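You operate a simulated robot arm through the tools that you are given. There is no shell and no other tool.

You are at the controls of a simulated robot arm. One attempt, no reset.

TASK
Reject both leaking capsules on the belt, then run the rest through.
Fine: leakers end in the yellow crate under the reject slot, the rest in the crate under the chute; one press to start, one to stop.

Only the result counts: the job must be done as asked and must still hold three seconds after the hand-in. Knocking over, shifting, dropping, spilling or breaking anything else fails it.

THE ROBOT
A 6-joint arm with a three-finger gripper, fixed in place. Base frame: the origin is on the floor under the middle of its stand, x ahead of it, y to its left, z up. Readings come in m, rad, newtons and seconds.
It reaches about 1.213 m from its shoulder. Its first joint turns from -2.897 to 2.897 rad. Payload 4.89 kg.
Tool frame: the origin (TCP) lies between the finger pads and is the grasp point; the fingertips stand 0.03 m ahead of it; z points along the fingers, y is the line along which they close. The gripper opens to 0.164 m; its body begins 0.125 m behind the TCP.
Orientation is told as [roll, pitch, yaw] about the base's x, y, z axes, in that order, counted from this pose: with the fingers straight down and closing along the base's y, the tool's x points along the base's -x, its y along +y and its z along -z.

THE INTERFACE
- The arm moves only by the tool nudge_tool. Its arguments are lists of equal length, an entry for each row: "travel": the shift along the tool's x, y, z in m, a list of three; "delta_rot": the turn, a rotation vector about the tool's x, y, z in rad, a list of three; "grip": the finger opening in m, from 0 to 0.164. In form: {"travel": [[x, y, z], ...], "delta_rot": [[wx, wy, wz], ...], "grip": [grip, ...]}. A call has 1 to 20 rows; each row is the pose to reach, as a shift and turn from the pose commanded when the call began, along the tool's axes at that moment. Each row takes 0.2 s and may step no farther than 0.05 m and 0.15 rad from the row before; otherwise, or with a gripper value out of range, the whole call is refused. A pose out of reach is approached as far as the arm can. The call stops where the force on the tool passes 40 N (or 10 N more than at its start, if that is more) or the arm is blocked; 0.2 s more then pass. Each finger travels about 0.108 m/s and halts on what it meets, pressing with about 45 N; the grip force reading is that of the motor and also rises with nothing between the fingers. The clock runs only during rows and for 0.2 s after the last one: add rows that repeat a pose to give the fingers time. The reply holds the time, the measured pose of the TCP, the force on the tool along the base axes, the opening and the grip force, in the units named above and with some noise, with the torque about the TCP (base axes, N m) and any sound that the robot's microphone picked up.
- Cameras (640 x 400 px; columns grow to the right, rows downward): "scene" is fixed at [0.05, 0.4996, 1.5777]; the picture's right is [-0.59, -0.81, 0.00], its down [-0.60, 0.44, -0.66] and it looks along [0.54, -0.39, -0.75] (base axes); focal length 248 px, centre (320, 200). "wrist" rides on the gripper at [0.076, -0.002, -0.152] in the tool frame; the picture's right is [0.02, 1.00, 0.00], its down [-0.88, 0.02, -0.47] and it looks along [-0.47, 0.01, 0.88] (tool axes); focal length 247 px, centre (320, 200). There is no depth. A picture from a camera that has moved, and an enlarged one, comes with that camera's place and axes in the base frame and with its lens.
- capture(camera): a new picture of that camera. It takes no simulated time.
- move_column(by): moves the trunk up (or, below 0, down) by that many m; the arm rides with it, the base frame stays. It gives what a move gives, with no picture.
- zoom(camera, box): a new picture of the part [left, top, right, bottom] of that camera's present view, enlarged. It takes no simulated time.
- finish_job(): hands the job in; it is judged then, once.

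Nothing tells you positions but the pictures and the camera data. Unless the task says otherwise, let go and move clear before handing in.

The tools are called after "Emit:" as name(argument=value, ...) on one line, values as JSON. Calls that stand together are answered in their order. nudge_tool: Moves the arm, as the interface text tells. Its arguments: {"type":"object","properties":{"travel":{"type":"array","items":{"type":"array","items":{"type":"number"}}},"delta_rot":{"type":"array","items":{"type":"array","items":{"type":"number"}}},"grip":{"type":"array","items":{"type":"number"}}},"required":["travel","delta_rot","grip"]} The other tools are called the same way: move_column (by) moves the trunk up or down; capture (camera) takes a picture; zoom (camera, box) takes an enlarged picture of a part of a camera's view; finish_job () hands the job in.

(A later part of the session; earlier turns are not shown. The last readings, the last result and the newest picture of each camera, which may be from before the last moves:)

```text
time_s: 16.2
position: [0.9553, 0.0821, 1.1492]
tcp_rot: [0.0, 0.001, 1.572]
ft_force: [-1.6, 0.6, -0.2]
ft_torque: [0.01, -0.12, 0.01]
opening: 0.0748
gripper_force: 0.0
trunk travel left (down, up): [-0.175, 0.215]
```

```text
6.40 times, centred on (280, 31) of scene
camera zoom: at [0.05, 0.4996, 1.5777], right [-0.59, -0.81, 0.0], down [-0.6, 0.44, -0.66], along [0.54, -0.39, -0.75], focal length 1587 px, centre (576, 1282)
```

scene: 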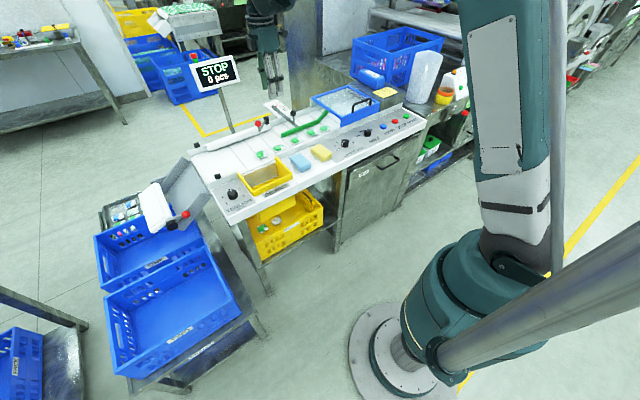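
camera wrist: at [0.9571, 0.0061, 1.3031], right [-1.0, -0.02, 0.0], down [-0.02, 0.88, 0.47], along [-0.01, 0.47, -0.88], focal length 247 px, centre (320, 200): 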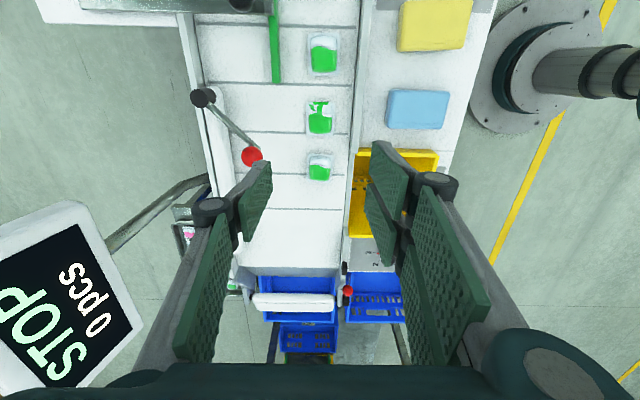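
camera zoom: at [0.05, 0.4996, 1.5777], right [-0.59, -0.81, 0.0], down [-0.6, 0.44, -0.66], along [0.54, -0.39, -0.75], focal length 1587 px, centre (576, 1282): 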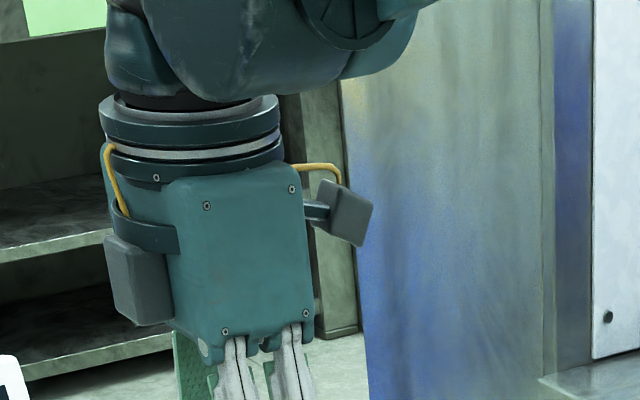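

C2 measures about 50 mm in x and 60 mm in y, centred within about 2 mm of the TCP. The gap to the front rail is about 31 mm. I'll descend to a hover and re-check.

Emit:
nudge_tool(travel=[[0, 0, 0.04], [0, 0, 0.08], [0, 0, 0.12], [0, 0, 0.16], [0, 0, 0.195], [0, 0, 0.195]], delta_rot=[[0, 0, 0], [0, 0, 0], [0, 0, 0], [0, 0, 0], [0, 0, 0], [0, 0, 0]], grip=[0.07, 0.069, 0.069, 0.069, 0.069, 0.069])

Emit:
capture(camera="wrist")

Emit:
zoom(camera="wrist", box=[200, 90, 440, 240])

Emit:
zoom(camera="scene", box=[230, 80, 330, 142])

```text
time_s: 17.6
position: [0.9546, 0.0851, 0.9567]
tcp_rot: [0.0, 0.001, 1.571]
ft_force: [0.6, 0.1, -0.4]
ft_torque: [-0.01, 0.05, 0.02]
opening: 0.0691
gripper_force: 0.1
trunk travel left (down, up): [-0.175, 0.215]
```

```text
taken
camera wrist: at [0.9571, 0.0073, 1.109], right [-1.0, -0.02, 0.0], down [-0.02, 0.88, 0.47], along [-0.01, 0.47, -0.88], focal length 247 px, centre (320, 200)
```

wrist: 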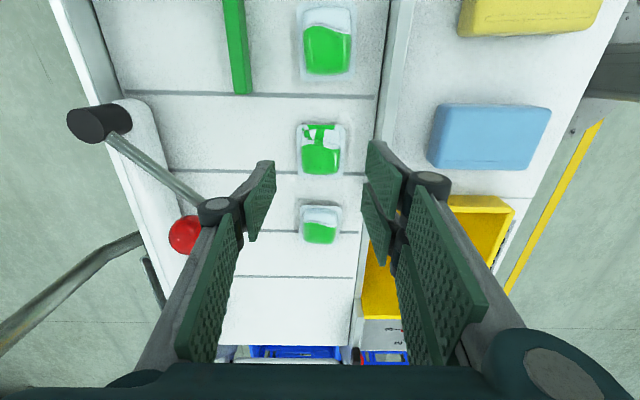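

```text
2.67 times, centred on (320, 165) of wrist
camera zoom: at [0.9571, 0.0073, 1.109], right [-1.0, -0.02, 0.0], down [-0.02, 0.88, 0.47], along [-0.01, 0.47, -0.88], focal length 659 px, centre (320, 293)
```

zoom: 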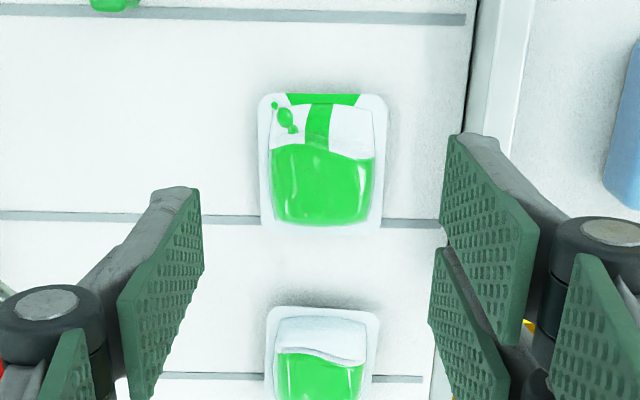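

```text
6.40 times, centred on (280, 111) of scene
camera zoom: at [0.05, 0.4996, 1.5777], right [-0.59, -0.81, 0.0], down [-0.6, 0.44, -0.66], along [0.54, -0.39, -0.75], focal length 1587 px, centre (576, 770)
```

zoom: 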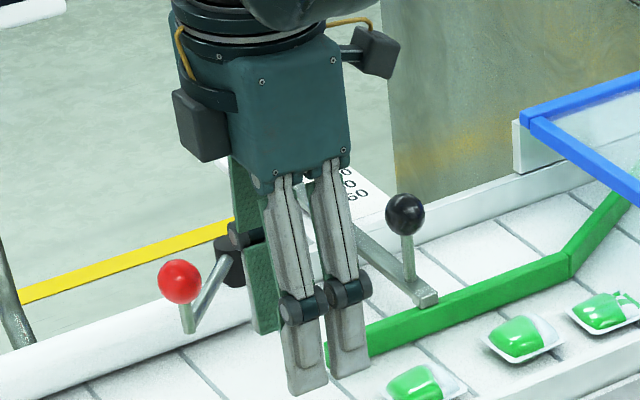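

The alignment holds to about 1 mm. I'll narrow the opening to 62 mm so the fingertips clear both rail and capsule, then descend most of the way.

Emit:
nudge_tool(travel=[[0, 0, 0.0], [0, 0, 0.02], [0, 0, 0.04], [0, 0, 0.055], [0, 0, 0.06]], delta_rot=[[0, 0, 0], [0, 0, 0], [0, 0, 0], [0, 0, 0], [0, 0, 0]], grip=[0.062, 0.062, 0.062, 0.062, 0.062])

Emit:
zoom(camera="wrist", box=[200, 90, 440, 240])

Emit:
zoom(camera="scene", box=[240, 110, 320, 160])

```text
time_s: 18.8
position: [0.9585, 0.0855, 0.8945]
tcp_rot: [0.0, 0.001, 1.571]
ft_force: [0.1, 0.5, 0.4]
ft_torque: [0.02, -0.02, 0.02]
opening: 0.0619
gripper_force: 0.0
trunk travel left (down, up): [-0.175, 0.215]
```

```text
2.67 times, centred on (320, 165) of wrist
camera zoom: at [0.958, 0.0088, 1.048], right [-1.0, -0.02, 0.0], down [-0.02, 0.88, 0.47], along [-0.01, 0.47, -0.88], focal length 659 px, centre (320, 293)
```

zoom: 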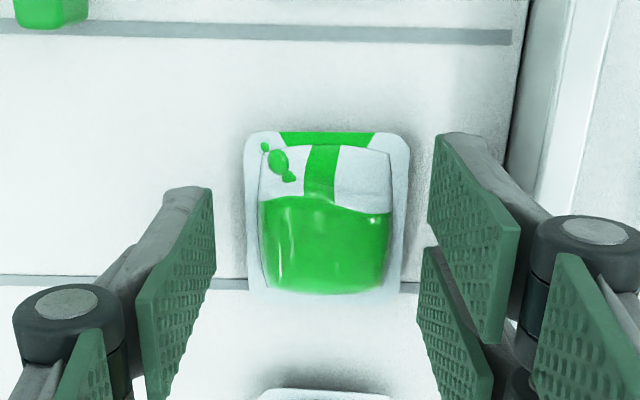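

```text
8.00 times, centred on (280, 135) of scene
camera zoom: at [0.05, 0.4996, 1.5777], right [-0.59, -0.81, 0.0], down [-0.6, 0.44, -0.66], along [0.54, -0.39, -0.75], focal length 1984 px, centre (640, 720)
```

zoom: 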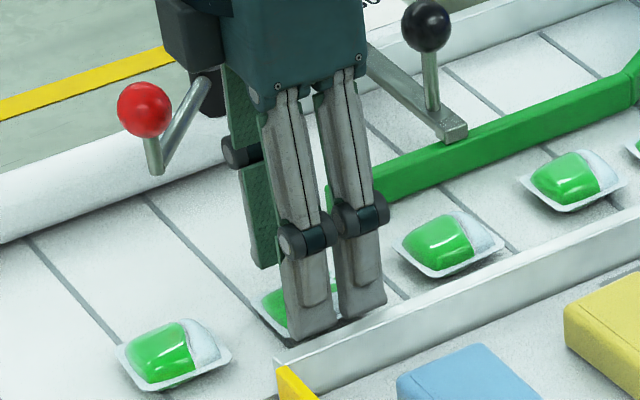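

The fingers straddle the leaker with clearance on both sides. I'll ease down the last centimetre while watching the force.

Emit:
nudge_tool(travel=[[0, 0, 0.005], [0, 0, 0.01], [0, 0, 0.013]], delta_rot=[[0, 0, 0], [0, 0, 0], [0, 0, 0]], grip=[0.062, 0.062, 0.062])

Emit:
zoom(camera="scene", box=[255, 125, 305, 156])

Emit:
zoom(camera="wrist", box=[200, 90, 440, 240])

```text
time_s: 19.6
position: [0.9546, 0.0832, 0.8833]
tcp_rot: [0.0, 0.0, 1.57]
ft_force: [0.5, -0.4, 0.2]
ft_torque: [0.0, -0.03, 0.01]
opening: 0.0619
gripper_force: 0.1
trunk travel left (down, up): [-0.175, 0.215]
```

```text
12.80 times, centred on (280, 140) of scene
camera zoom: at [0.05, 0.4996, 1.5777], right [-0.59, -0.81, 0.0], down [-0.6, 0.44, -0.66], along [0.54, -0.39, -0.75], focal length 3174 px, centre (832, 962)
```

zoom: 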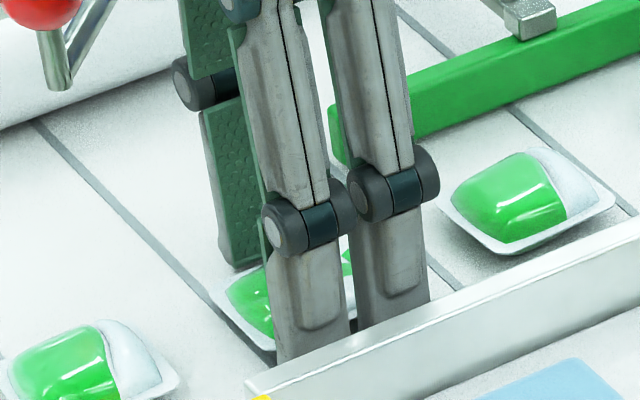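

```text
2.67 times, centred on (320, 165) of wrist
camera zoom: at [0.957, 0.0075, 1.0355], right [-1.0, -0.02, 0.0], down [-0.02, 0.88, 0.47], along [-0.01, 0.47, -0.88], focal length 659 px, centre (320, 293)
```

zoom: 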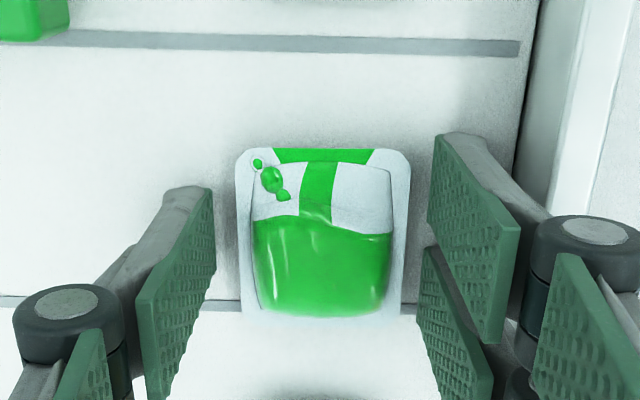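

No contact force so far. I'll go down 3 mm more and close gently in stages.

Emit:
nudge_tool(travel=[[0, 0, 0.003], [0, 0, 0.003], [0, 0, 0.003], [0, 0, 0.003], [0, 0, 0.003]], delta_rot=[[0, 0, 0], [0, 0, 0], [0, 0, 0], [0, 0, 0], [0, 0, 0]], grip=[0.062, 0.056, 0.052, 0.049, 0.049])

Emit:
zoom(camera="wrist", box=[200, 90, 440, 240])

```text
time_s: 20.8
position: [0.9561, 0.085, 0.8805]
tcp_rot: [0.002, 0.001, 1.571]
ft_force: [0.3, -0.3, 0.2]
ft_torque: [0.01, 0.01, -0.02]
opening: 0.0491
gripper_force: 0.1
trunk travel left (down, up): [-0.175, 0.215]
```

```text
2.67 times, centred on (320, 165) of wrist
camera zoom: at [0.9575, 0.0074, 1.0326], right [-1.0, -0.02, 0.0], down [-0.02, 0.88, 0.47], along [-0.01, 0.47, -0.88], focal length 659 px, centre (320, 293)
```

zoom: 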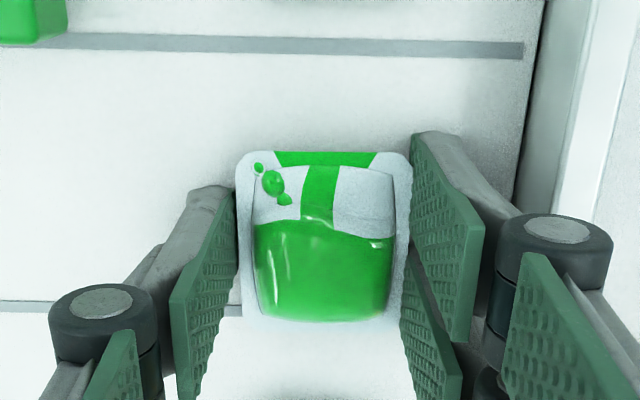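

Emit:
nudge_tool(travel=[[0, 0, 0], [0, 0, 0], [0, 0, 0]], delta_rot=[[0, 0, 0], [0, 0, 0], [0, 0, 0]], grip=[0.047, 0.045, 0.045])

Emit:
zoom(camera="wrist", box=[200, 90, 440, 240])

Emit:
zoom(camera="scene", box=[255, 125, 305, 156])

```text
time_s: 21.6
position: [0.9542, 0.0839, 0.8814]
tcp_rot: [0.0, -0.001, 1.571]
ft_force: [0.0, 0.0, -0.9]
ft_torque: [0.0, -0.01, 0.02]
opening: 0.0451
gripper_force: 0.0
trunk travel left (down, up): [-0.175, 0.215]
```

```text
2.67 times, centred on (320, 165) of wrist
camera zoom: at [0.9575, 0.0074, 1.0326], right [-1.0, -0.02, 0.0], down [-0.02, 0.88, 0.47], along [-0.01, 0.47, -0.88], focal length 659 px, centre (320, 293)
```

zoom: 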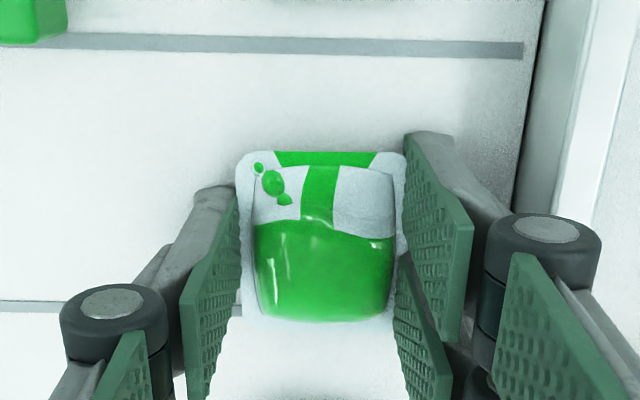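

```text
12.80 times, centred on (280, 140) of scene
camera zoom: at [0.05, 0.4996, 1.5777], right [-0.59, -0.81, 0.0], down [-0.6, 0.44, -0.66], along [0.54, -0.39, -0.75], focal length 3174 px, centre (832, 962)
```

zoom: 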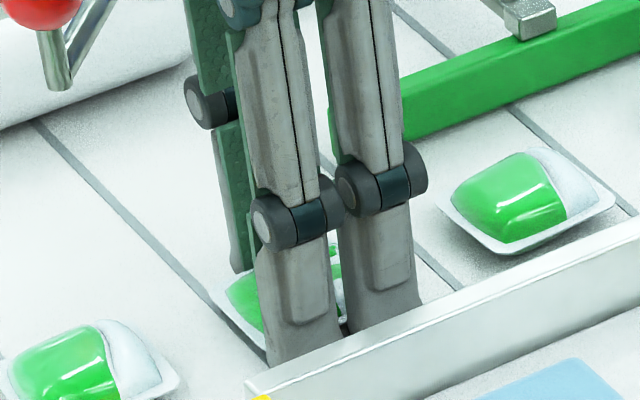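

The pads seem to be passing just above the flange. I'll reopen a little, go down a few millimetres more, and close again at flange level.

Emit:
nudge_tool(travel=[[0, 0, 0], [0, 0, 0], [0, 0, 0.002], [0, 0, 0.004]], delta_rot=[[0, 0, 0], [0, 0, 0], [0, 0, 0], [0, 0, 0]], grip=[0.052, 0.058, 0.058, 0.058])

Emit:
zoom(camera="scene", box=[260, 135, 290, 154])

```text
time_s: 22.7
position: [0.9532, 0.0842, 0.8798]
tcp_rot: [0.002, 0.0, 1.57]
ft_force: [-16.7, 1.1, 33.4]
ft_torque: [0.15, 1.15, 0.11]
opening: 0.0407
gripper_force: 39.7
trunk travel left (down, up): [-0.175, 0.215]
stopped in row 4: the force on the tool passed its limit at 51 N (the readings are from after the stop); the commanded pose is now the measured one
```

```text
16.00 times, centred on (275, 144) of scene
camera zoom: at [0.05, 0.4996, 1.5777], right [-0.59, -0.81, 0.0], down [-0.6, 0.44, -0.66], along [0.54, -0.39, -0.75], focal length 3967 px, centre (1040, 1088)
```

zoom: 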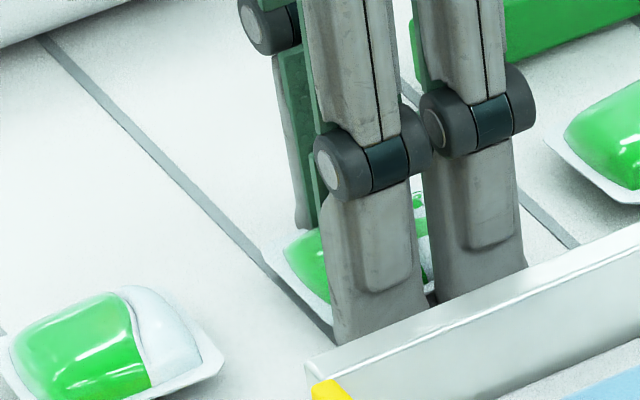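

Emit:
zoom(camera="wrist", box=[200, 90, 440, 240])

Emit:
capture(camera="wrist")

```text
2.67 times, centred on (320, 165) of wrist
camera zoom: at [0.9551, 0.0072, 1.0325], right [-1.0, -0.02, 0.0], down [-0.02, 0.88, 0.47], along [-0.01, 0.47, -0.88], focal length 659 px, centre (320, 293)
```

zoom: 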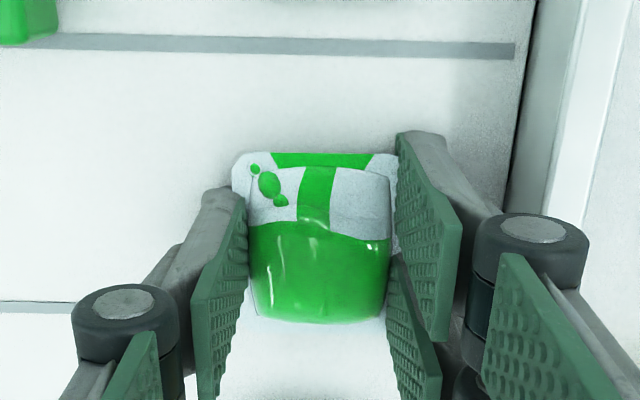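

```text
taken
camera wrist: at [0.9551, 0.0072, 1.0325], right [-1.0, -0.02, 0.0], down [-0.02, 0.88, 0.47], along [-0.01, 0.47, -0.88], focal length 247 px, centre (320, 200)
```

wrist: 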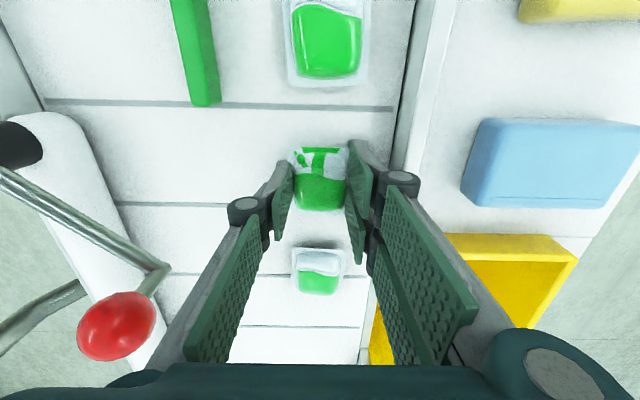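

The tips touched the belt, so the belt surface is at about z≈0.847. I'll back off a few millimetres with the grip commanded open to release that load.

Emit:
nudge_tool(travel=[[0, 0, -0.002], [0, 0, -0.003], [0, 0, -0.003]], delta_rot=[[0, 0, 0], [0, 0, 0], [0, 0, 0]], grip=[0.056, 0.056, 0.056])

Emit:
zoom(camera="wrist", box=[200, 90, 440, 240])

```text
time_s: 23.5
position: [0.9563, 0.0851, 0.8808]
tcp_rot: [0.0, 0.0, 1.57]
ft_force: [0.0, 0.0, -0.1]
ft_torque: [0.0, -0.02, 0.01]
opening: 0.0558
gripper_force: 0.0
trunk travel left (down, up): [-0.175, 0.215]
```

```text
2.67 times, centred on (320, 165) of wrist
camera zoom: at [0.957, 0.0078, 1.033], right [-1.0, -0.02, 0.0], down [-0.02, 0.88, 0.47], along [-0.01, 0.47, -0.88], focal length 659 px, centre (320, 293)
```

zoom: 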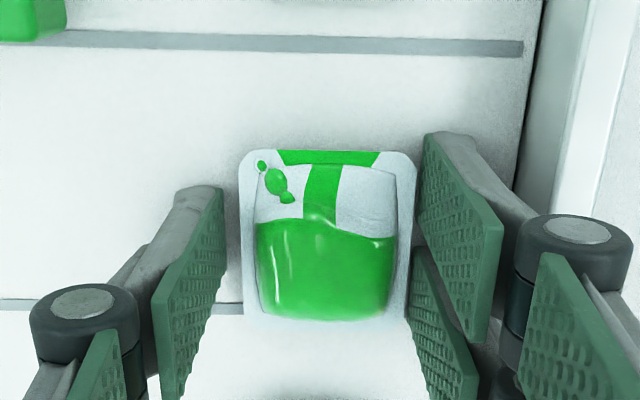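

Everything is clear again and the leaker hasn't moved. I'll go down 2 mm, staying above belt contact, and close onto the capsule body in small steps.

Emit:
nudge_tool(travel=[[0, 0, 0.001], [0, 0, 0.002], [0, 0, 0.002], [0, 0, 0.002], [0, 0, 0.002], [0, 0, 0.002], [0, 0, 0.002]], delta_rot=[[0, 0, 0], [0, 0, 0], [0, 0, 0], [0, 0, 0], [0, 0, 0], [0, 0, 0], [0, 0, 0]], grip=[0.056, 0.054, 0.05, 0.047, 0.044, 0.042, 0.042])

Emit:
zoom(camera="wrist", box=[200, 90, 440, 240])

```text
time_s: 25.1
position: [0.9538, 0.0847, 0.8803]
tcp_rot: [-0.001, -0.001, 1.57]
ft_force: [-16.2, -1.7, 27.8]
ft_torque: [-0.07, 1.41, 0.08]
opening: 0.0494
gripper_force: 9.2
trunk travel left (down, up): [-0.175, 0.215]
```

```text
2.67 times, centred on (320, 165) of wrist
camera zoom: at [0.9561, 0.0079, 1.0325], right [-1.0, -0.02, 0.0], down [-0.02, 0.88, 0.47], along [-0.01, 0.47, -0.88], focal length 659 px, centre (320, 293)
```

zoom: 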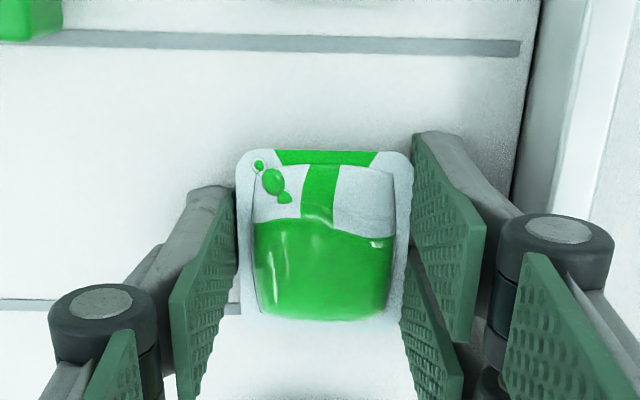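

The tips are lightly on the belt and the pads appear to be at the flange edges. I'll lift about 1 mm while keeping the close command, to see whether they catch the flange.

Emit:
nudge_tool(travel=[[0, 0, -0.001], [0, 0, -0.001], [0, 0, -0.001]], delta_rot=[[0, 0, 0], [0, 0, 0], [0, 0, 0]], grip=[0.04, 0.038, 0.038])

Emit:
zoom(camera="wrist", box=[200, 90, 440, 240])

Emit:
zoom(camera="scene", box=[260, 135, 290, 154])

```text
time_s: 25.9
position: [0.9551, 0.0847, 0.8791]
tcp_rot: [-0.001, 0.0, 1.571]
ft_force: [-10.0, -0.2, 10.6]
ft_torque: [-0.19, 0.67, -0.14]
opening: 0.0425
gripper_force: 4.8
trunk travel left (down, up): [-0.175, 0.215]
```

```text
2.67 times, centred on (320, 165) of wrist
camera zoom: at [0.957, 0.0081, 1.0326], right [-1.0, -0.02, 0.0], down [-0.02, 0.88, 0.47], along [-0.01, 0.47, -0.88], focal length 659 px, centre (320, 293)
```

zoom: 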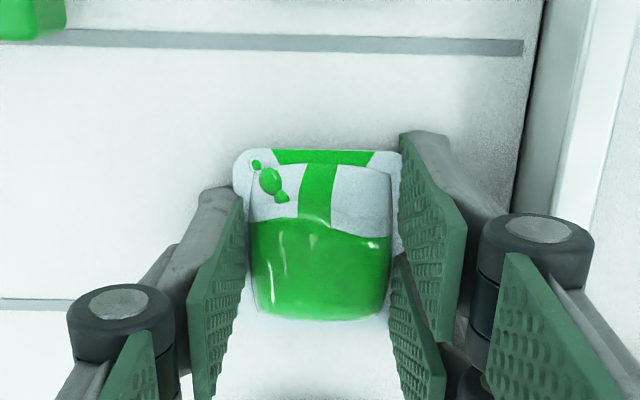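

```text
16.00 times, centred on (275, 144) of scene
camera zoom: at [0.05, 0.4996, 1.5777], right [-0.59, -0.81, 0.0], down [-0.6, 0.44, -0.66], along [0.54, -0.39, -0.75], focal length 3967 px, centre (1040, 1088)
```

zoom: 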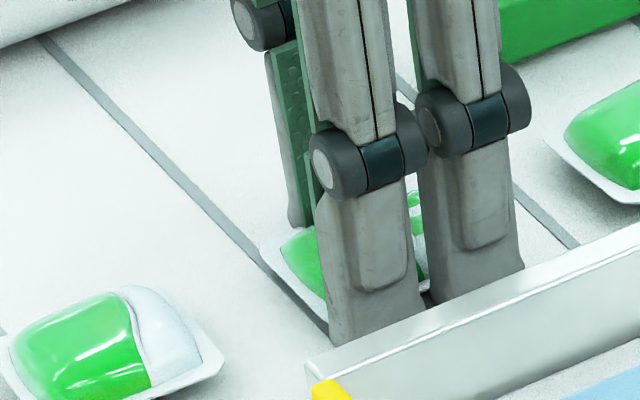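

Emit:
nudge_tool(travel=[[0, 0, -0.001], [0, 0, -0.001], [0, 0, -0.001], [0, 0, -0.001]], delta_rot=[[0, 0, 0], [0, 0, 0], [0, 0, 0], [0, 0, 0]], grip=[0.038, 0.036, 0.035, 0.035])

Emit:
zoom(camera="wrist", box=[200, 90, 440, 240])

```text
time_s: 26.9
position: [0.9553, 0.084, 0.8812]
tcp_rot: [0.001, 0.002, 1.572]
ft_force: [-0.8, -1.1, 0.7]
ft_torque: [-0.01, -0.02, 0.02]
opening: 0.0399
gripper_force: 45.3
trunk travel left (down, up): [-0.175, 0.215]
```

```text
2.67 times, centred on (320, 165) of wrist
camera zoom: at [0.9572, 0.0076, 1.0327], right [-1.0, -0.02, 0.0], down [-0.02, 0.88, 0.47], along [-0.01, 0.47, -0.88], focal length 659 px, centre (320, 293)
```

zoom: 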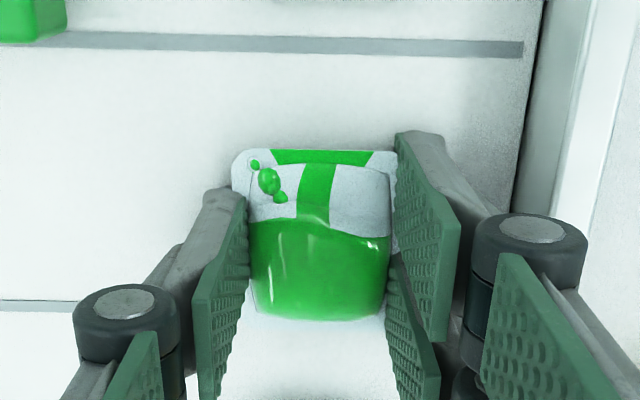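

The fingers closed on the capsule body at 39.9 mm with a full 45 N and no side load. I'll lift slowly and check that it comes along.

Emit:
nudge_tool(travel=[[0, 0, -0.005], [0, 0, -0.015], [0, 0, -0.03], [0, 0, -0.05]], delta_rot=[[0, 0, 0], [0, 0, 0], [0, 0, 0], [0, 0, 0]], grip=[0.035, 0.035, 0.035, 0.035])

Emit:
zoom(camera="wrist", box=[200, 90, 440, 240])

Emit:
zoom(camera="scene", box=[230, 110, 330, 172])

```text
time_s: 27.9
position: [0.9551, 0.0848, 0.9298]
tcp_rot: [-0.001, -0.001, 1.572]
ft_force: [0.9, 0.1, -0.8]
ft_torque: [0.01, 0.09, 0.0]
opening: 0.0402
gripper_force: 44.9
trunk travel left (down, up): [-0.175, 0.215]
```

```text
2.67 times, centred on (320, 165) of wrist
camera zoom: at [0.9575, 0.0082, 1.0829], right [-1.0, -0.02, 0.0], down [-0.02, 0.88, 0.47], along [-0.01, 0.47, -0.88], focal length 659 px, centre (320, 293)
```

zoom: 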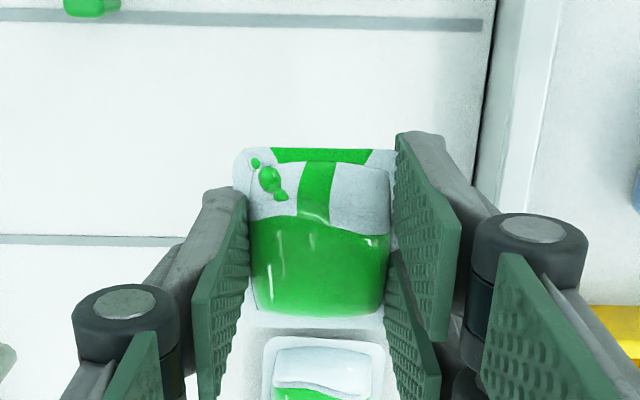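

```text
6.40 times, centred on (280, 141) of scene
camera zoom: at [0.05, 0.4996, 1.5777], right [-0.59, -0.81, 0.0], down [-0.6, 0.44, -0.66], along [0.54, -0.39, -0.75], focal length 1587 px, centre (576, 578)
```

zoom: 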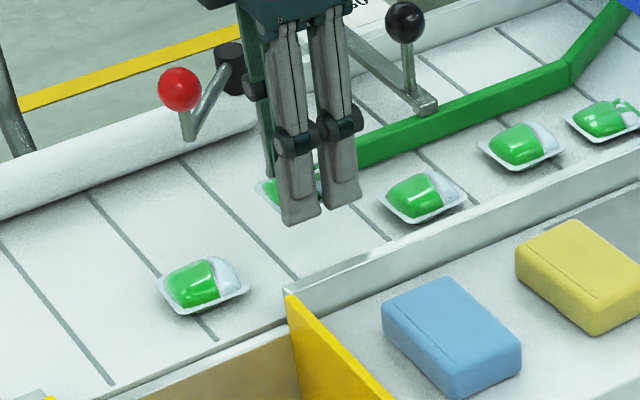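

The leaker is lifted cleanly. The slot opening spans roughly x 0.745–0.89 and y 0.14–0.325, so I'll carry the capsule high over to its centre near (0.82, 0.23).

Emit:
nudge_tool(travel=[[0, 0, -0.03], [0, 0, -0.06], [-0.03, 0.027, -0.06], [-0.06, 0.054, -0.06], [-0.09, 0.081, -0.06], [-0.12, 0.108, -0.06], [-0.148, 0.135, -0.06]], delta_rot=[[0, 0, 0], [0, 0, 0], [0, 0, 0], [0, 0, 0], [0, 0, 0], [0, 0, 0], [0, 0, 0]], grip=[0.035, 0.035, 0.035, 0.035, 0.035, 0.035, 0.035])

Emit:
capture(camera="wrist")

Emit:
zoom(camera="scene", box=[200, 110, 330, 191])

```text
time_s: 29.5
position: [0.8195, 0.2325, 0.9909]
tcp_rot: [0.0, 0.0, 1.569]
ft_force: [1.4, 0.2, -0.3]
ft_torque: [0.13, 0.18, 0.0]
opening: 0.04
gripper_force: 45.3
trunk travel left (down, up): [-0.175, 0.215]
```

```text
taken
camera wrist: at [0.8205, 0.156, 1.1433], right [-1.0, -0.02, 0.0], down [-0.02, 0.88, 0.47], along [-0.01, 0.47, -0.88], focal length 247 px, centre (320, 200)
```

wrist: 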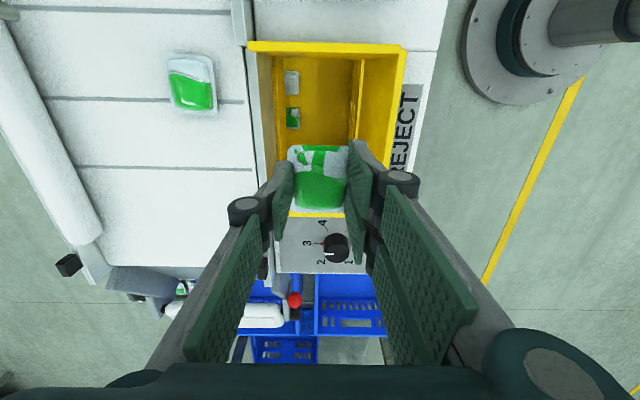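

```text
4.92 times, centred on (265, 150) of scene
camera zoom: at [0.05, 0.4996, 1.5777], right [-0.59, -0.81, 0.0], down [-0.6, 0.44, -0.66], along [0.54, -0.39, -0.75], focal length 1221 px, centre (591, 444)
```

zoom: 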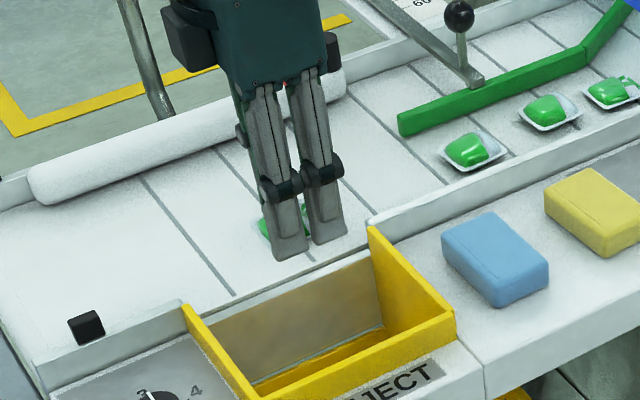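

The capsule is centred over the reject slot, and I can see the crate below through it. I'll lower so the fingertips are just inside the slot mouth, then release.

Emit:
nudge_tool(travel=[[0, 0.003, 0.03], [0, 0.006, 0.06], [0, 0.007, 0.085], [0, 0.007, 0.095]], delta_rot=[[0, 0, 0], [0, 0, 0], [0, 0, 0], [0, 0, 0]], grip=[0.035, 0.035, 0.035, 0.035])

Emit:
capture(camera="wrist")

```text
time_s: 30.5
position: [0.8132, 0.233, 0.895]
tcp_rot: [0.0, -0.002, 1.571]
ft_force: [0.2, 0.6, -0.8]
ft_torque: [0.01, 0.01, 0.0]
opening: 0.0401
gripper_force: 45.1
trunk travel left (down, up): [-0.175, 0.215]
```

```text
taken
camera wrist: at [0.8145, 0.1561, 1.0474], right [-1.0, -0.02, 0.0], down [-0.02, 0.88, 0.47], along [-0.01, 0.47, -0.88], focal length 247 px, centre (320, 200)
```

wrist: 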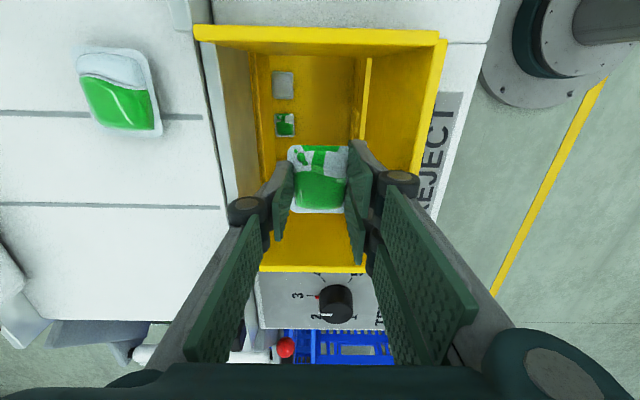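

It's well inside the mouth with room to open, so I'm releasing it now and rising.

Emit:
nudge_tool(travel=[[0, 0, 0], [0, 0, 0], [0, 0, 0], [0, 0, -0.03], [0, 0, -0.07], [0, 0, -0.1]], delta_rot=[[0, 0, 0], [0, 0, 0], [0, 0, 0], [0, 0, 0], [0, 0, 0], [0, 0, 0]], grip=[0.05, 0.064, 0.064, 0.064, 0.064, 0.064])

Emit:
capture(camera="wrist")

Emit:
zoom(camera="scene", box=[220, 150, 340, 260])

```text
time_s: 31.9
position: [0.8127, 0.2322, 0.9945]
tcp_rot: [0.0, -0.001, 1.571]
ft_force: [0.4, 0.4, -1.2]
ft_torque: [-0.02, 0.1, 0.01]
opening: 0.0643
gripper_force: 0.0
trunk travel left (down, up): [-0.175, 0.215]
```

```text
taken
camera wrist: at [0.8141, 0.156, 1.147], right [-1.0, -0.02, 0.0], down [-0.02, 0.88, 0.47], along [-0.01, 0.47, -0.88], focal length 247 px, centre (320, 200)
```

wrist: 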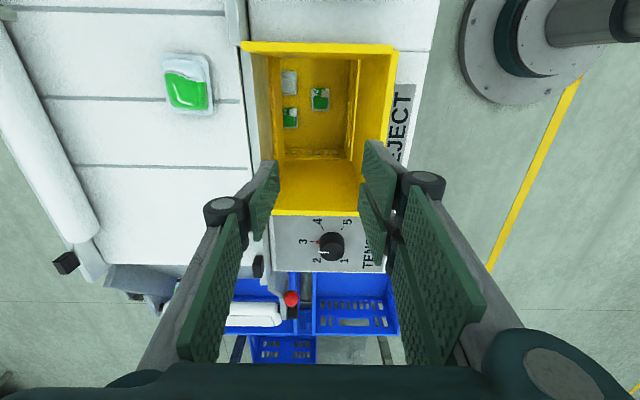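

```text
3.64 times, centred on (280, 205) of scene
camera zoom: at [0.05, 0.4996, 1.5777], right [-0.59, -0.81, 0.0], down [-0.6, 0.44, -0.66], along [0.54, -0.39, -0.75], focal length 902 px, centre (466, 182)
```

zoom: 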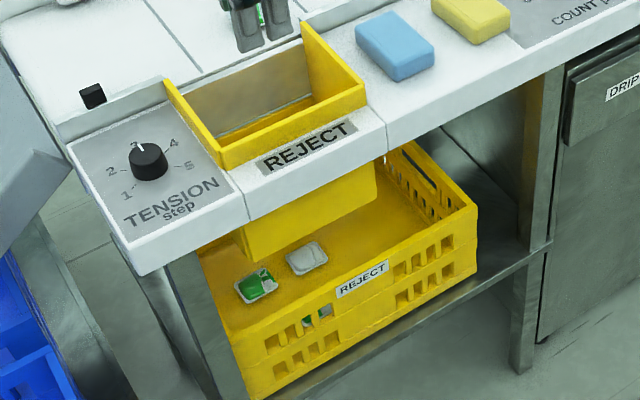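

Leaker one is in the yellow crate. Next I'll go high over to the second leaker near (0.957, -0.19), beside the blue guard.

Emit:
nudge_tool(travel=[[0, 0, -0.045], [0, 0, -0.09], [0.038, -0.0131, -0.105], [0.076, -0.0262, -0.105], [0.114, -0.0393, -0.105], [0.152, -0.0524, -0.105], [0.19, -0.0655, -0.105], [0.228, -0.0786, -0.105], [0.266, -0.0917, -0.105], [0.304, -0.1048, -0.105], [0.342, -0.118, -0.105], [0.38, -0.131, -0.105], [0.415, -0.144, -0.105]], delta_rot=[[0, 0, 0], [0, 0, 0], [0, 0, 0], [0, 0, 0], [0, 0, 0], [0, 0, 0], [0, 0, 0], [0, 0, 0], [0, 0, 0], [0, 0, 0], [0, 0, 0], [0, 0, 0], [0, 0, 0]], grip=[0.064, 0.064, 0.064, 0.064, 0.064, 0.064, 0.064, 0.064, 0.064, 0.064, 0.064, 0.064, 0.064])

Emit:
capture(camera="wrist")

Emit:
zoom(camera="wrist", box=[240, 60, 400, 160])

Emit:
capture(camera="scene")

```text
time_s: 34.7
position: [0.9573, -0.1834, 1.1008]
tcp_rot: [-0.002, -0.001, 1.571]
ft_force: [-0.8, 0.7, 1.7]
ft_torque: [-0.18, -0.07, -0.02]
opening: 0.0641
gripper_force: 0.0
trunk travel left (down, up): [-0.175, 0.215]
```

```text
taken
camera wrist: at [0.9584, -0.2596, 1.2532], right [-1.0, -0.02, 0.0], down [-0.02, 0.88, 0.47], along [-0.01, 0.47, -0.88], focal length 247 px, centre (320, 200)
```

wrist: 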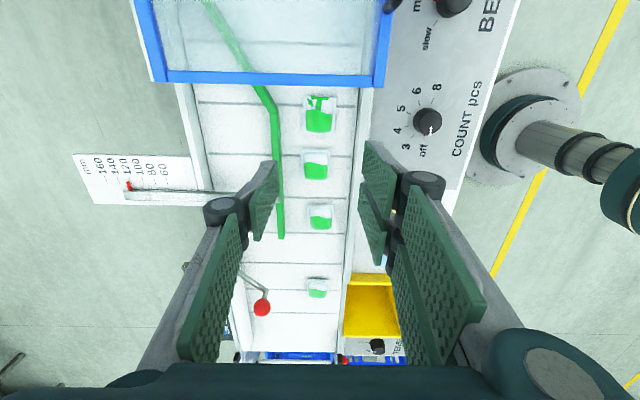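

```text
4.00 times, centred on (320, 110) of wrist
camera zoom: at [0.9584, -0.2596, 1.2532], right [-1.0, -0.02, 0.0], down [-0.02, 0.88, 0.47], along [-0.01, 0.47, -0.88], focal length 988 px, centre (320, 560)
```

zoom: 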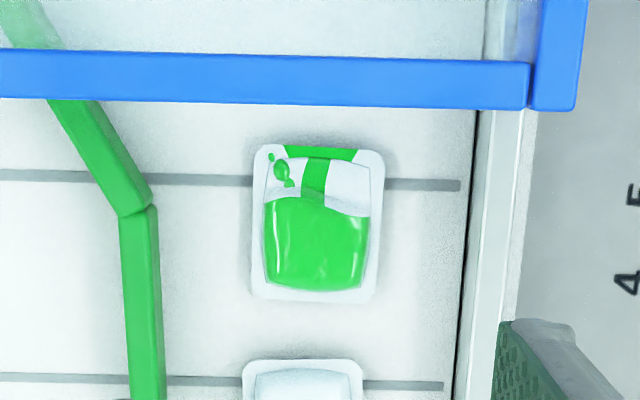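

```text
taken
```

scene: 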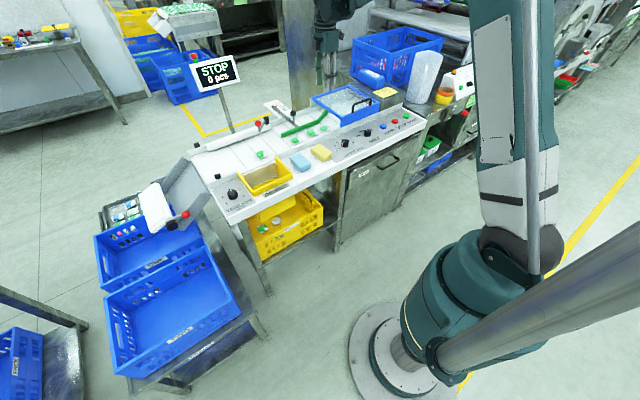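

C5 is centred near (0.958, -0.193), with about 24 mm to its neighbour and the guard edge at y≈-0.24. I'll shift slightly to keep both clear and descend to a hover.

Emit:
nudge_tool(travel=[[0.0065, -0.0015, 0.0], [0.0065, -0.0015, 0.045], [0.0065, -0.0015, 0.09], [0.0065, -0.0015, 0.13], [0.0065, -0.0015, 0.15]], delta_rot=[[0, 0, 0], [0, 0, 0], [0, 0, 0], [0, 0, 0], [0, 0, 0]], grip=[0.062, 0.06, 0.06, 0.06, 0.06])

Emit:
capture(camera="wrist")

Emit:
zoom(camera="wrist", box=[200, 90, 440, 240])

Emit:
zoom(camera="scene", box=[280, 80, 380, 142])

```text
time_s: 35.9
position: [0.9591, -0.1903, 0.9501]
tcp_rot: [-0.001, 0.0, 1.572]
ft_force: [-0.1, 0.4, 0.1]
ft_torque: [0.01, 0.02, -0.02]
opening: 0.06
gripper_force: 0.0
trunk travel left (down, up): [-0.175, 0.215]
```

```text
taken
camera wrist: at [0.9596, -0.2662, 1.1027], right [-1.0, -0.02, 0.0], down [-0.02, 0.88, 0.47], along [-0.01, 0.47, -0.88], focal length 247 px, centre (320, 200)
```

wrist: 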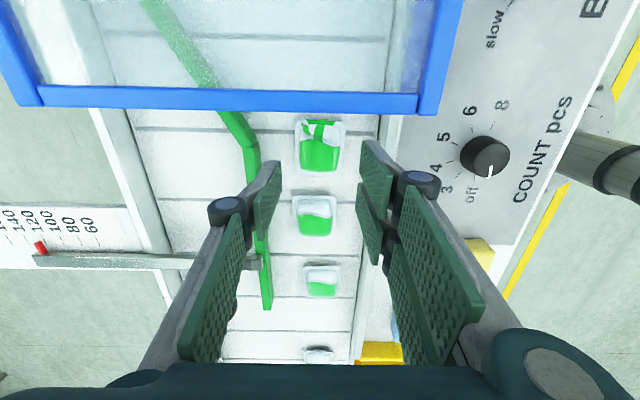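

```text
2.67 times, centred on (320, 165) of wrist
camera zoom: at [0.9596, -0.2662, 1.1027], right [-1.0, -0.02, 0.0], down [-0.02, 0.88, 0.47], along [-0.01, 0.47, -0.88], focal length 659 px, centre (320, 293)
```

zoom: 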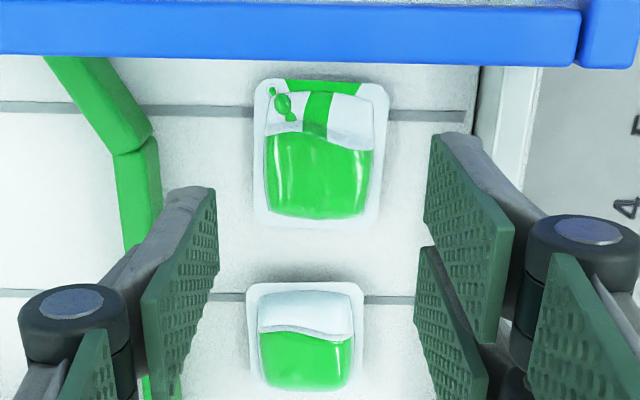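

```text
6.40 times, centred on (330, 111) of scene
camera zoom: at [0.05, 0.4996, 1.5777], right [-0.59, -0.81, 0.0], down [-0.6, 0.44, -0.66], along [0.54, -0.39, -0.75], focal length 1587 px, centre (256, 770)
```

zoom: 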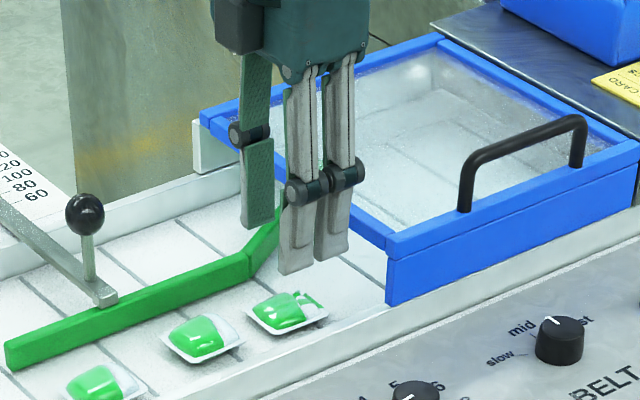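

The alignment is good, with 11 mm to the guard edge and 18 mm to the neighbour. I'll descend in stages to the same height that worked before.

Emit:
nudge_tool(travel=[[0, 0, 0.02], [0, 0, 0.04], [0, 0, 0.05]], delta_rot=[[0, 0, 0], [0, 0, 0], [0, 0, 0]], grip=[0.06, 0.06, 0.06])

Emit:
zoom(camera="wrist", box=[200, 90, 440, 240])

Emit:
zoom(camera="scene", box=[290, 95, 370, 145])

```text
time_s: 36.7
position: [0.9592, -0.1894, 0.8994]
tcp_rot: [0.0, 0.001, 1.571]
ft_force: [-0.2, -0.9, 0.1]
ft_torque: [0.01, 0.0, 0.0]
opening: 0.0599
gripper_force: 0.2
trunk travel left (down, up): [-0.175, 0.215]
```

```text
2.67 times, centred on (320, 165) of wrist
camera zoom: at [0.9612, -0.2661, 1.0528], right [-1.0, -0.02, 0.0], down [-0.02, 0.88, 0.47], along [-0.01, 0.47, -0.88], focal length 659 px, centre (320, 293)
```

zoom: 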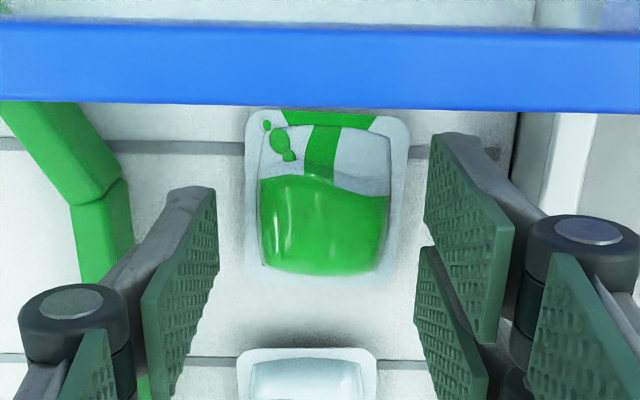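

```text
8.00 times, centred on (330, 120) of scene
camera zoom: at [0.05, 0.4996, 1.5777], right [-0.59, -0.81, 0.0], down [-0.6, 0.44, -0.66], along [0.54, -0.39, -0.75], focal length 1984 px, centre (240, 840)
```

zoom: 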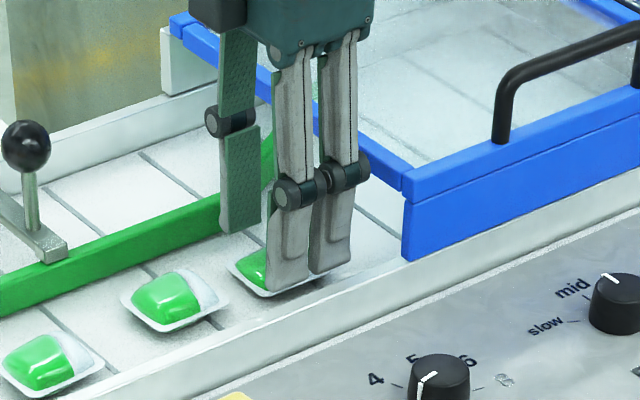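

Emit:
nudge_tool(travel=[[0, 0, 0.008], [0, 0, 0.015], [0, 0, 0.019]], delta_rot=[[0, 0, 0], [0, 0, 0], [0, 0, 0]], grip=[0.06, 0.06, 0.06])

Emit:
zoom(camera="wrist", box=[200, 90, 440, 240])

Emit:
zoom(camera="scene", box=[290, 95, 370, 145])

```text
time_s: 37.5
position: [0.9582, -0.189, 0.8809]
tcp_rot: [-0.001, -0.003, 1.571]
ft_force: [-0.2, 0.7, 0.2]
ft_torque: [0.02, 0.01, -0.02]
opening: 0.06
gripper_force: 0.0
trunk travel left (down, up): [-0.175, 0.215]
```

```text
2.67 times, centred on (320, 165) of wrist
camera zoom: at [0.9603, -0.2655, 1.0341], right [-1.0, -0.02, 0.0], down [-0.02, 0.88, 0.47], along [-0.01, 0.47, -0.88], focal length 659 px, centre (320, 293)
```

zoom: 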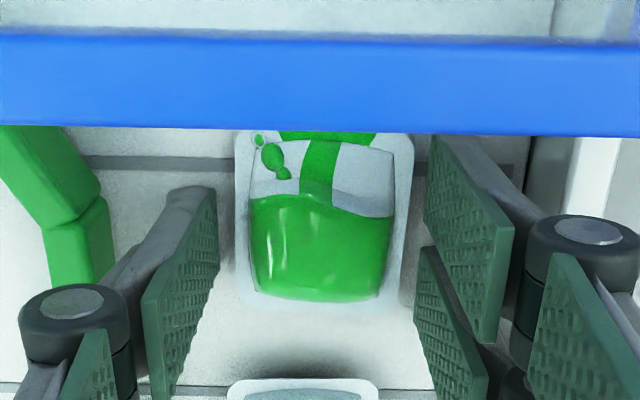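

```text
8.00 times, centred on (330, 120) of scene
camera zoom: at [0.05, 0.4996, 1.5777], right [-0.59, -0.81, 0.0], down [-0.6, 0.44, -0.66], along [0.54, -0.39, -0.75], focal length 1984 px, centre (240, 840)
```

zoom: 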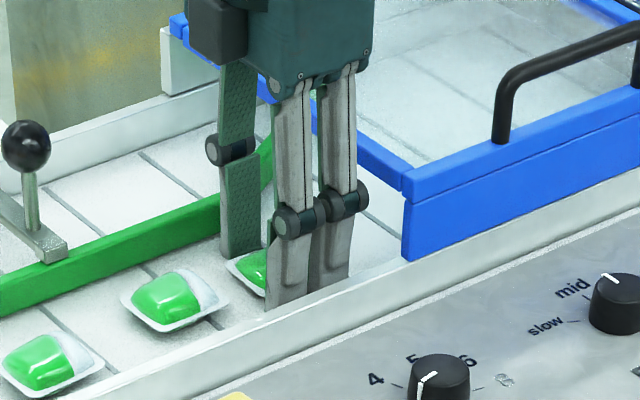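

No contact, and the fingers are centred on the body. Closing gradually now.

Emit:
nudge_tool(travel=[[0, 0, 0], [0, 0, 0], [0, 0, 0], [0, 0, 0], [0, 0, 0], [0, 0, 0], [0, 0, 0]], delta_rot=[[0, 0, 0], [0, 0, 0], [0, 0, 0], [0, 0, 0], [0, 0, 0], [0, 0, 0], [0, 0, 0]], grip=[0.055, 0.05, 0.046, 0.042, 0.038, 0.035, 0.035])

Emit:
zoom(camera="wrist", box=[200, 90, 440, 240])

```text
time_s: 39.1
position: [0.9599, -0.189, 0.8816]
tcp_rot: [0.001, 0.0, 1.571]
ft_force: [0.3, -0.1, -0.4]
ft_torque: [0.01, 0.02, 0.0]
opening: 0.0402
gripper_force: 44.9
trunk travel left (down, up): [-0.175, 0.215]
```

```text
2.67 times, centred on (320, 165) of wrist
camera zoom: at [0.9604, -0.2655, 1.0342], right [-1.0, -0.02, 0.0], down [-0.02, 0.88, 0.47], along [-0.01, 0.47, -0.88], focal length 659 px, centre (320, 293)
```

zoom: 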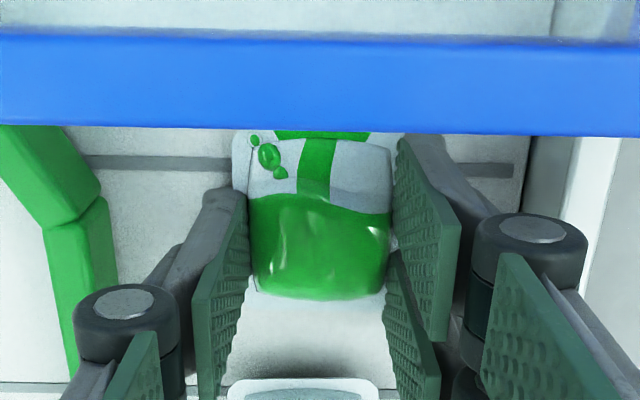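

The second leaker is gripped at 40 mm with 45 N. I'll lift straight up, clear of the guard edge.

Emit:
nudge_tool(travel=[[0, 0, -0.005], [0, 0, -0.015], [0, 0, -0.03], [0, 0, -0.06], [0, 0, -0.095], [0, 0, -0.13]], delta_rot=[[0, 0, 0], [0, 0, 0], [0, 0, 0], [0, 0, 0], [0, 0, 0], [0, 0, 0]], grip=[0.035, 0.035, 0.035, 0.035, 0.035, 0.035])

Emit:
capture(camera="wrist")

Emit:
zoom(camera="scene", box=[230, 80, 390, 180])

```text
time_s: 40.5
position: [0.9607, -0.1895, 1.0098]
tcp_rot: [-0.001, 0.002, 1.571]
ft_force: [1.2, -1.4, -0.7]
ft_torque: [0.04, 0.12, -0.01]
opening: 0.0401
gripper_force: 45.1
trunk travel left (down, up): [-0.175, 0.215]
```

```text
taken
camera wrist: at [0.9622, -0.266, 1.1631], right [-1.0, -0.02, 0.0], down [-0.02, 0.88, 0.47], along [-0.01, 0.47, -0.88], focal length 247 px, centre (320, 200)
```

wrist: 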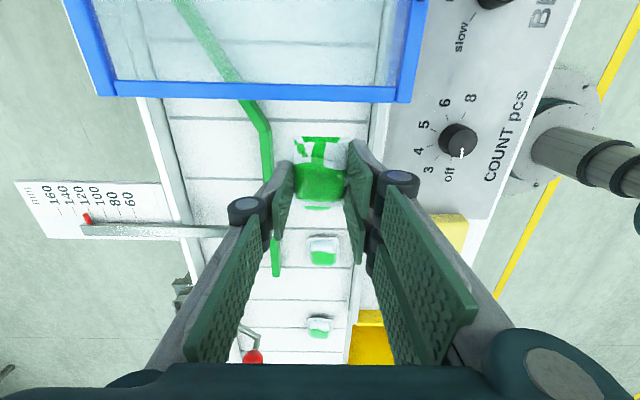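

```text
4.00 times, centred on (310, 130) of scene
camera zoom: at [0.05, 0.4996, 1.5777], right [-0.59, -0.81, 0.0], down [-0.6, 0.44, -0.66], along [0.54, -0.39, -0.75], focal length 992 px, centre (360, 480)
```

zoom: 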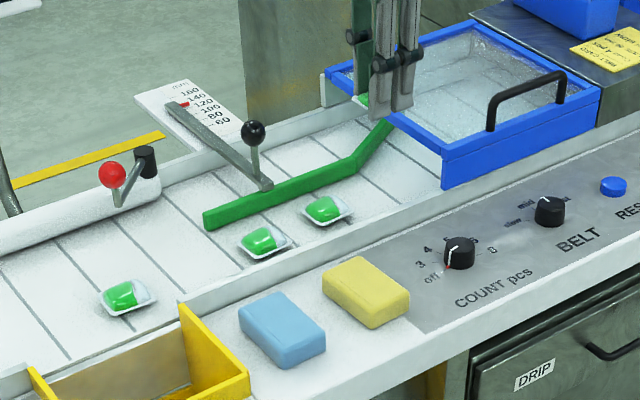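

Leaker two is up and three intact capsules remain undisturbed on the belt. I'll carry it over to the reject slot.

Emit:
nudge_tool(travel=[[-0.03, 0.012, -0.01], [-0.066, 0.025, -0.01], [-0.102, 0.037, -0.01], [-0.138, 0.049, -0.01], [-0.174, 0.062, -0.01], [-0.21, 0.074, -0.01], [-0.246, 0.086, -0.01], [-0.282, 0.099, -0.01], [-0.318, 0.111, -0.01], [-0.354, 0.123, -0.01], [-0.39, 0.136, -0.01], [-0.428, 0.148, -0.01]], delta_rot=[[0, 0, 0], [0, 0, 0], [0, 0, 0], [0, 0, 0], [0, 0, 0], [0, 0, 0], [0, 0, 0], [0, 0, 0], [0, 0, 0], [0, 0, 0], [0, 0, 0], [0, 0, 0]], grip=[0.035, 0.035, 0.035, 0.035, 0.035, 0.035, 0.035, 0.035, 0.035, 0.035, 0.035, 0.035])

Emit:
capture(camera="wrist")

```text
time_s: 43.1
position: [0.8124, 0.2368, 1.0207]
tcp_rot: [0.001, -0.001, 1.569]
ft_force: [-0.3, -1.2, -0.1]
ft_torque: [0.21, 0.04, -0.01]
opening: 0.0402
gripper_force: 45.6
trunk travel left (down, up): [-0.175, 0.215]
```

```text
taken
camera wrist: at [0.813, 0.1602, 1.1741], right [-1.0, -0.02, 0.0], down [-0.02, 0.88, 0.47], along [-0.01, 0.47, -0.88], focal length 247 px, centre (320, 200)
```

wrist: 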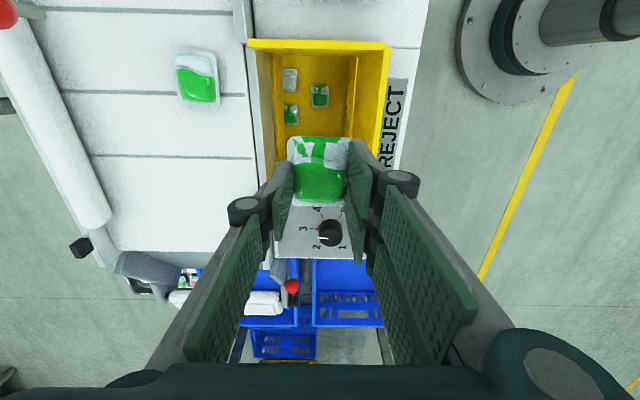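

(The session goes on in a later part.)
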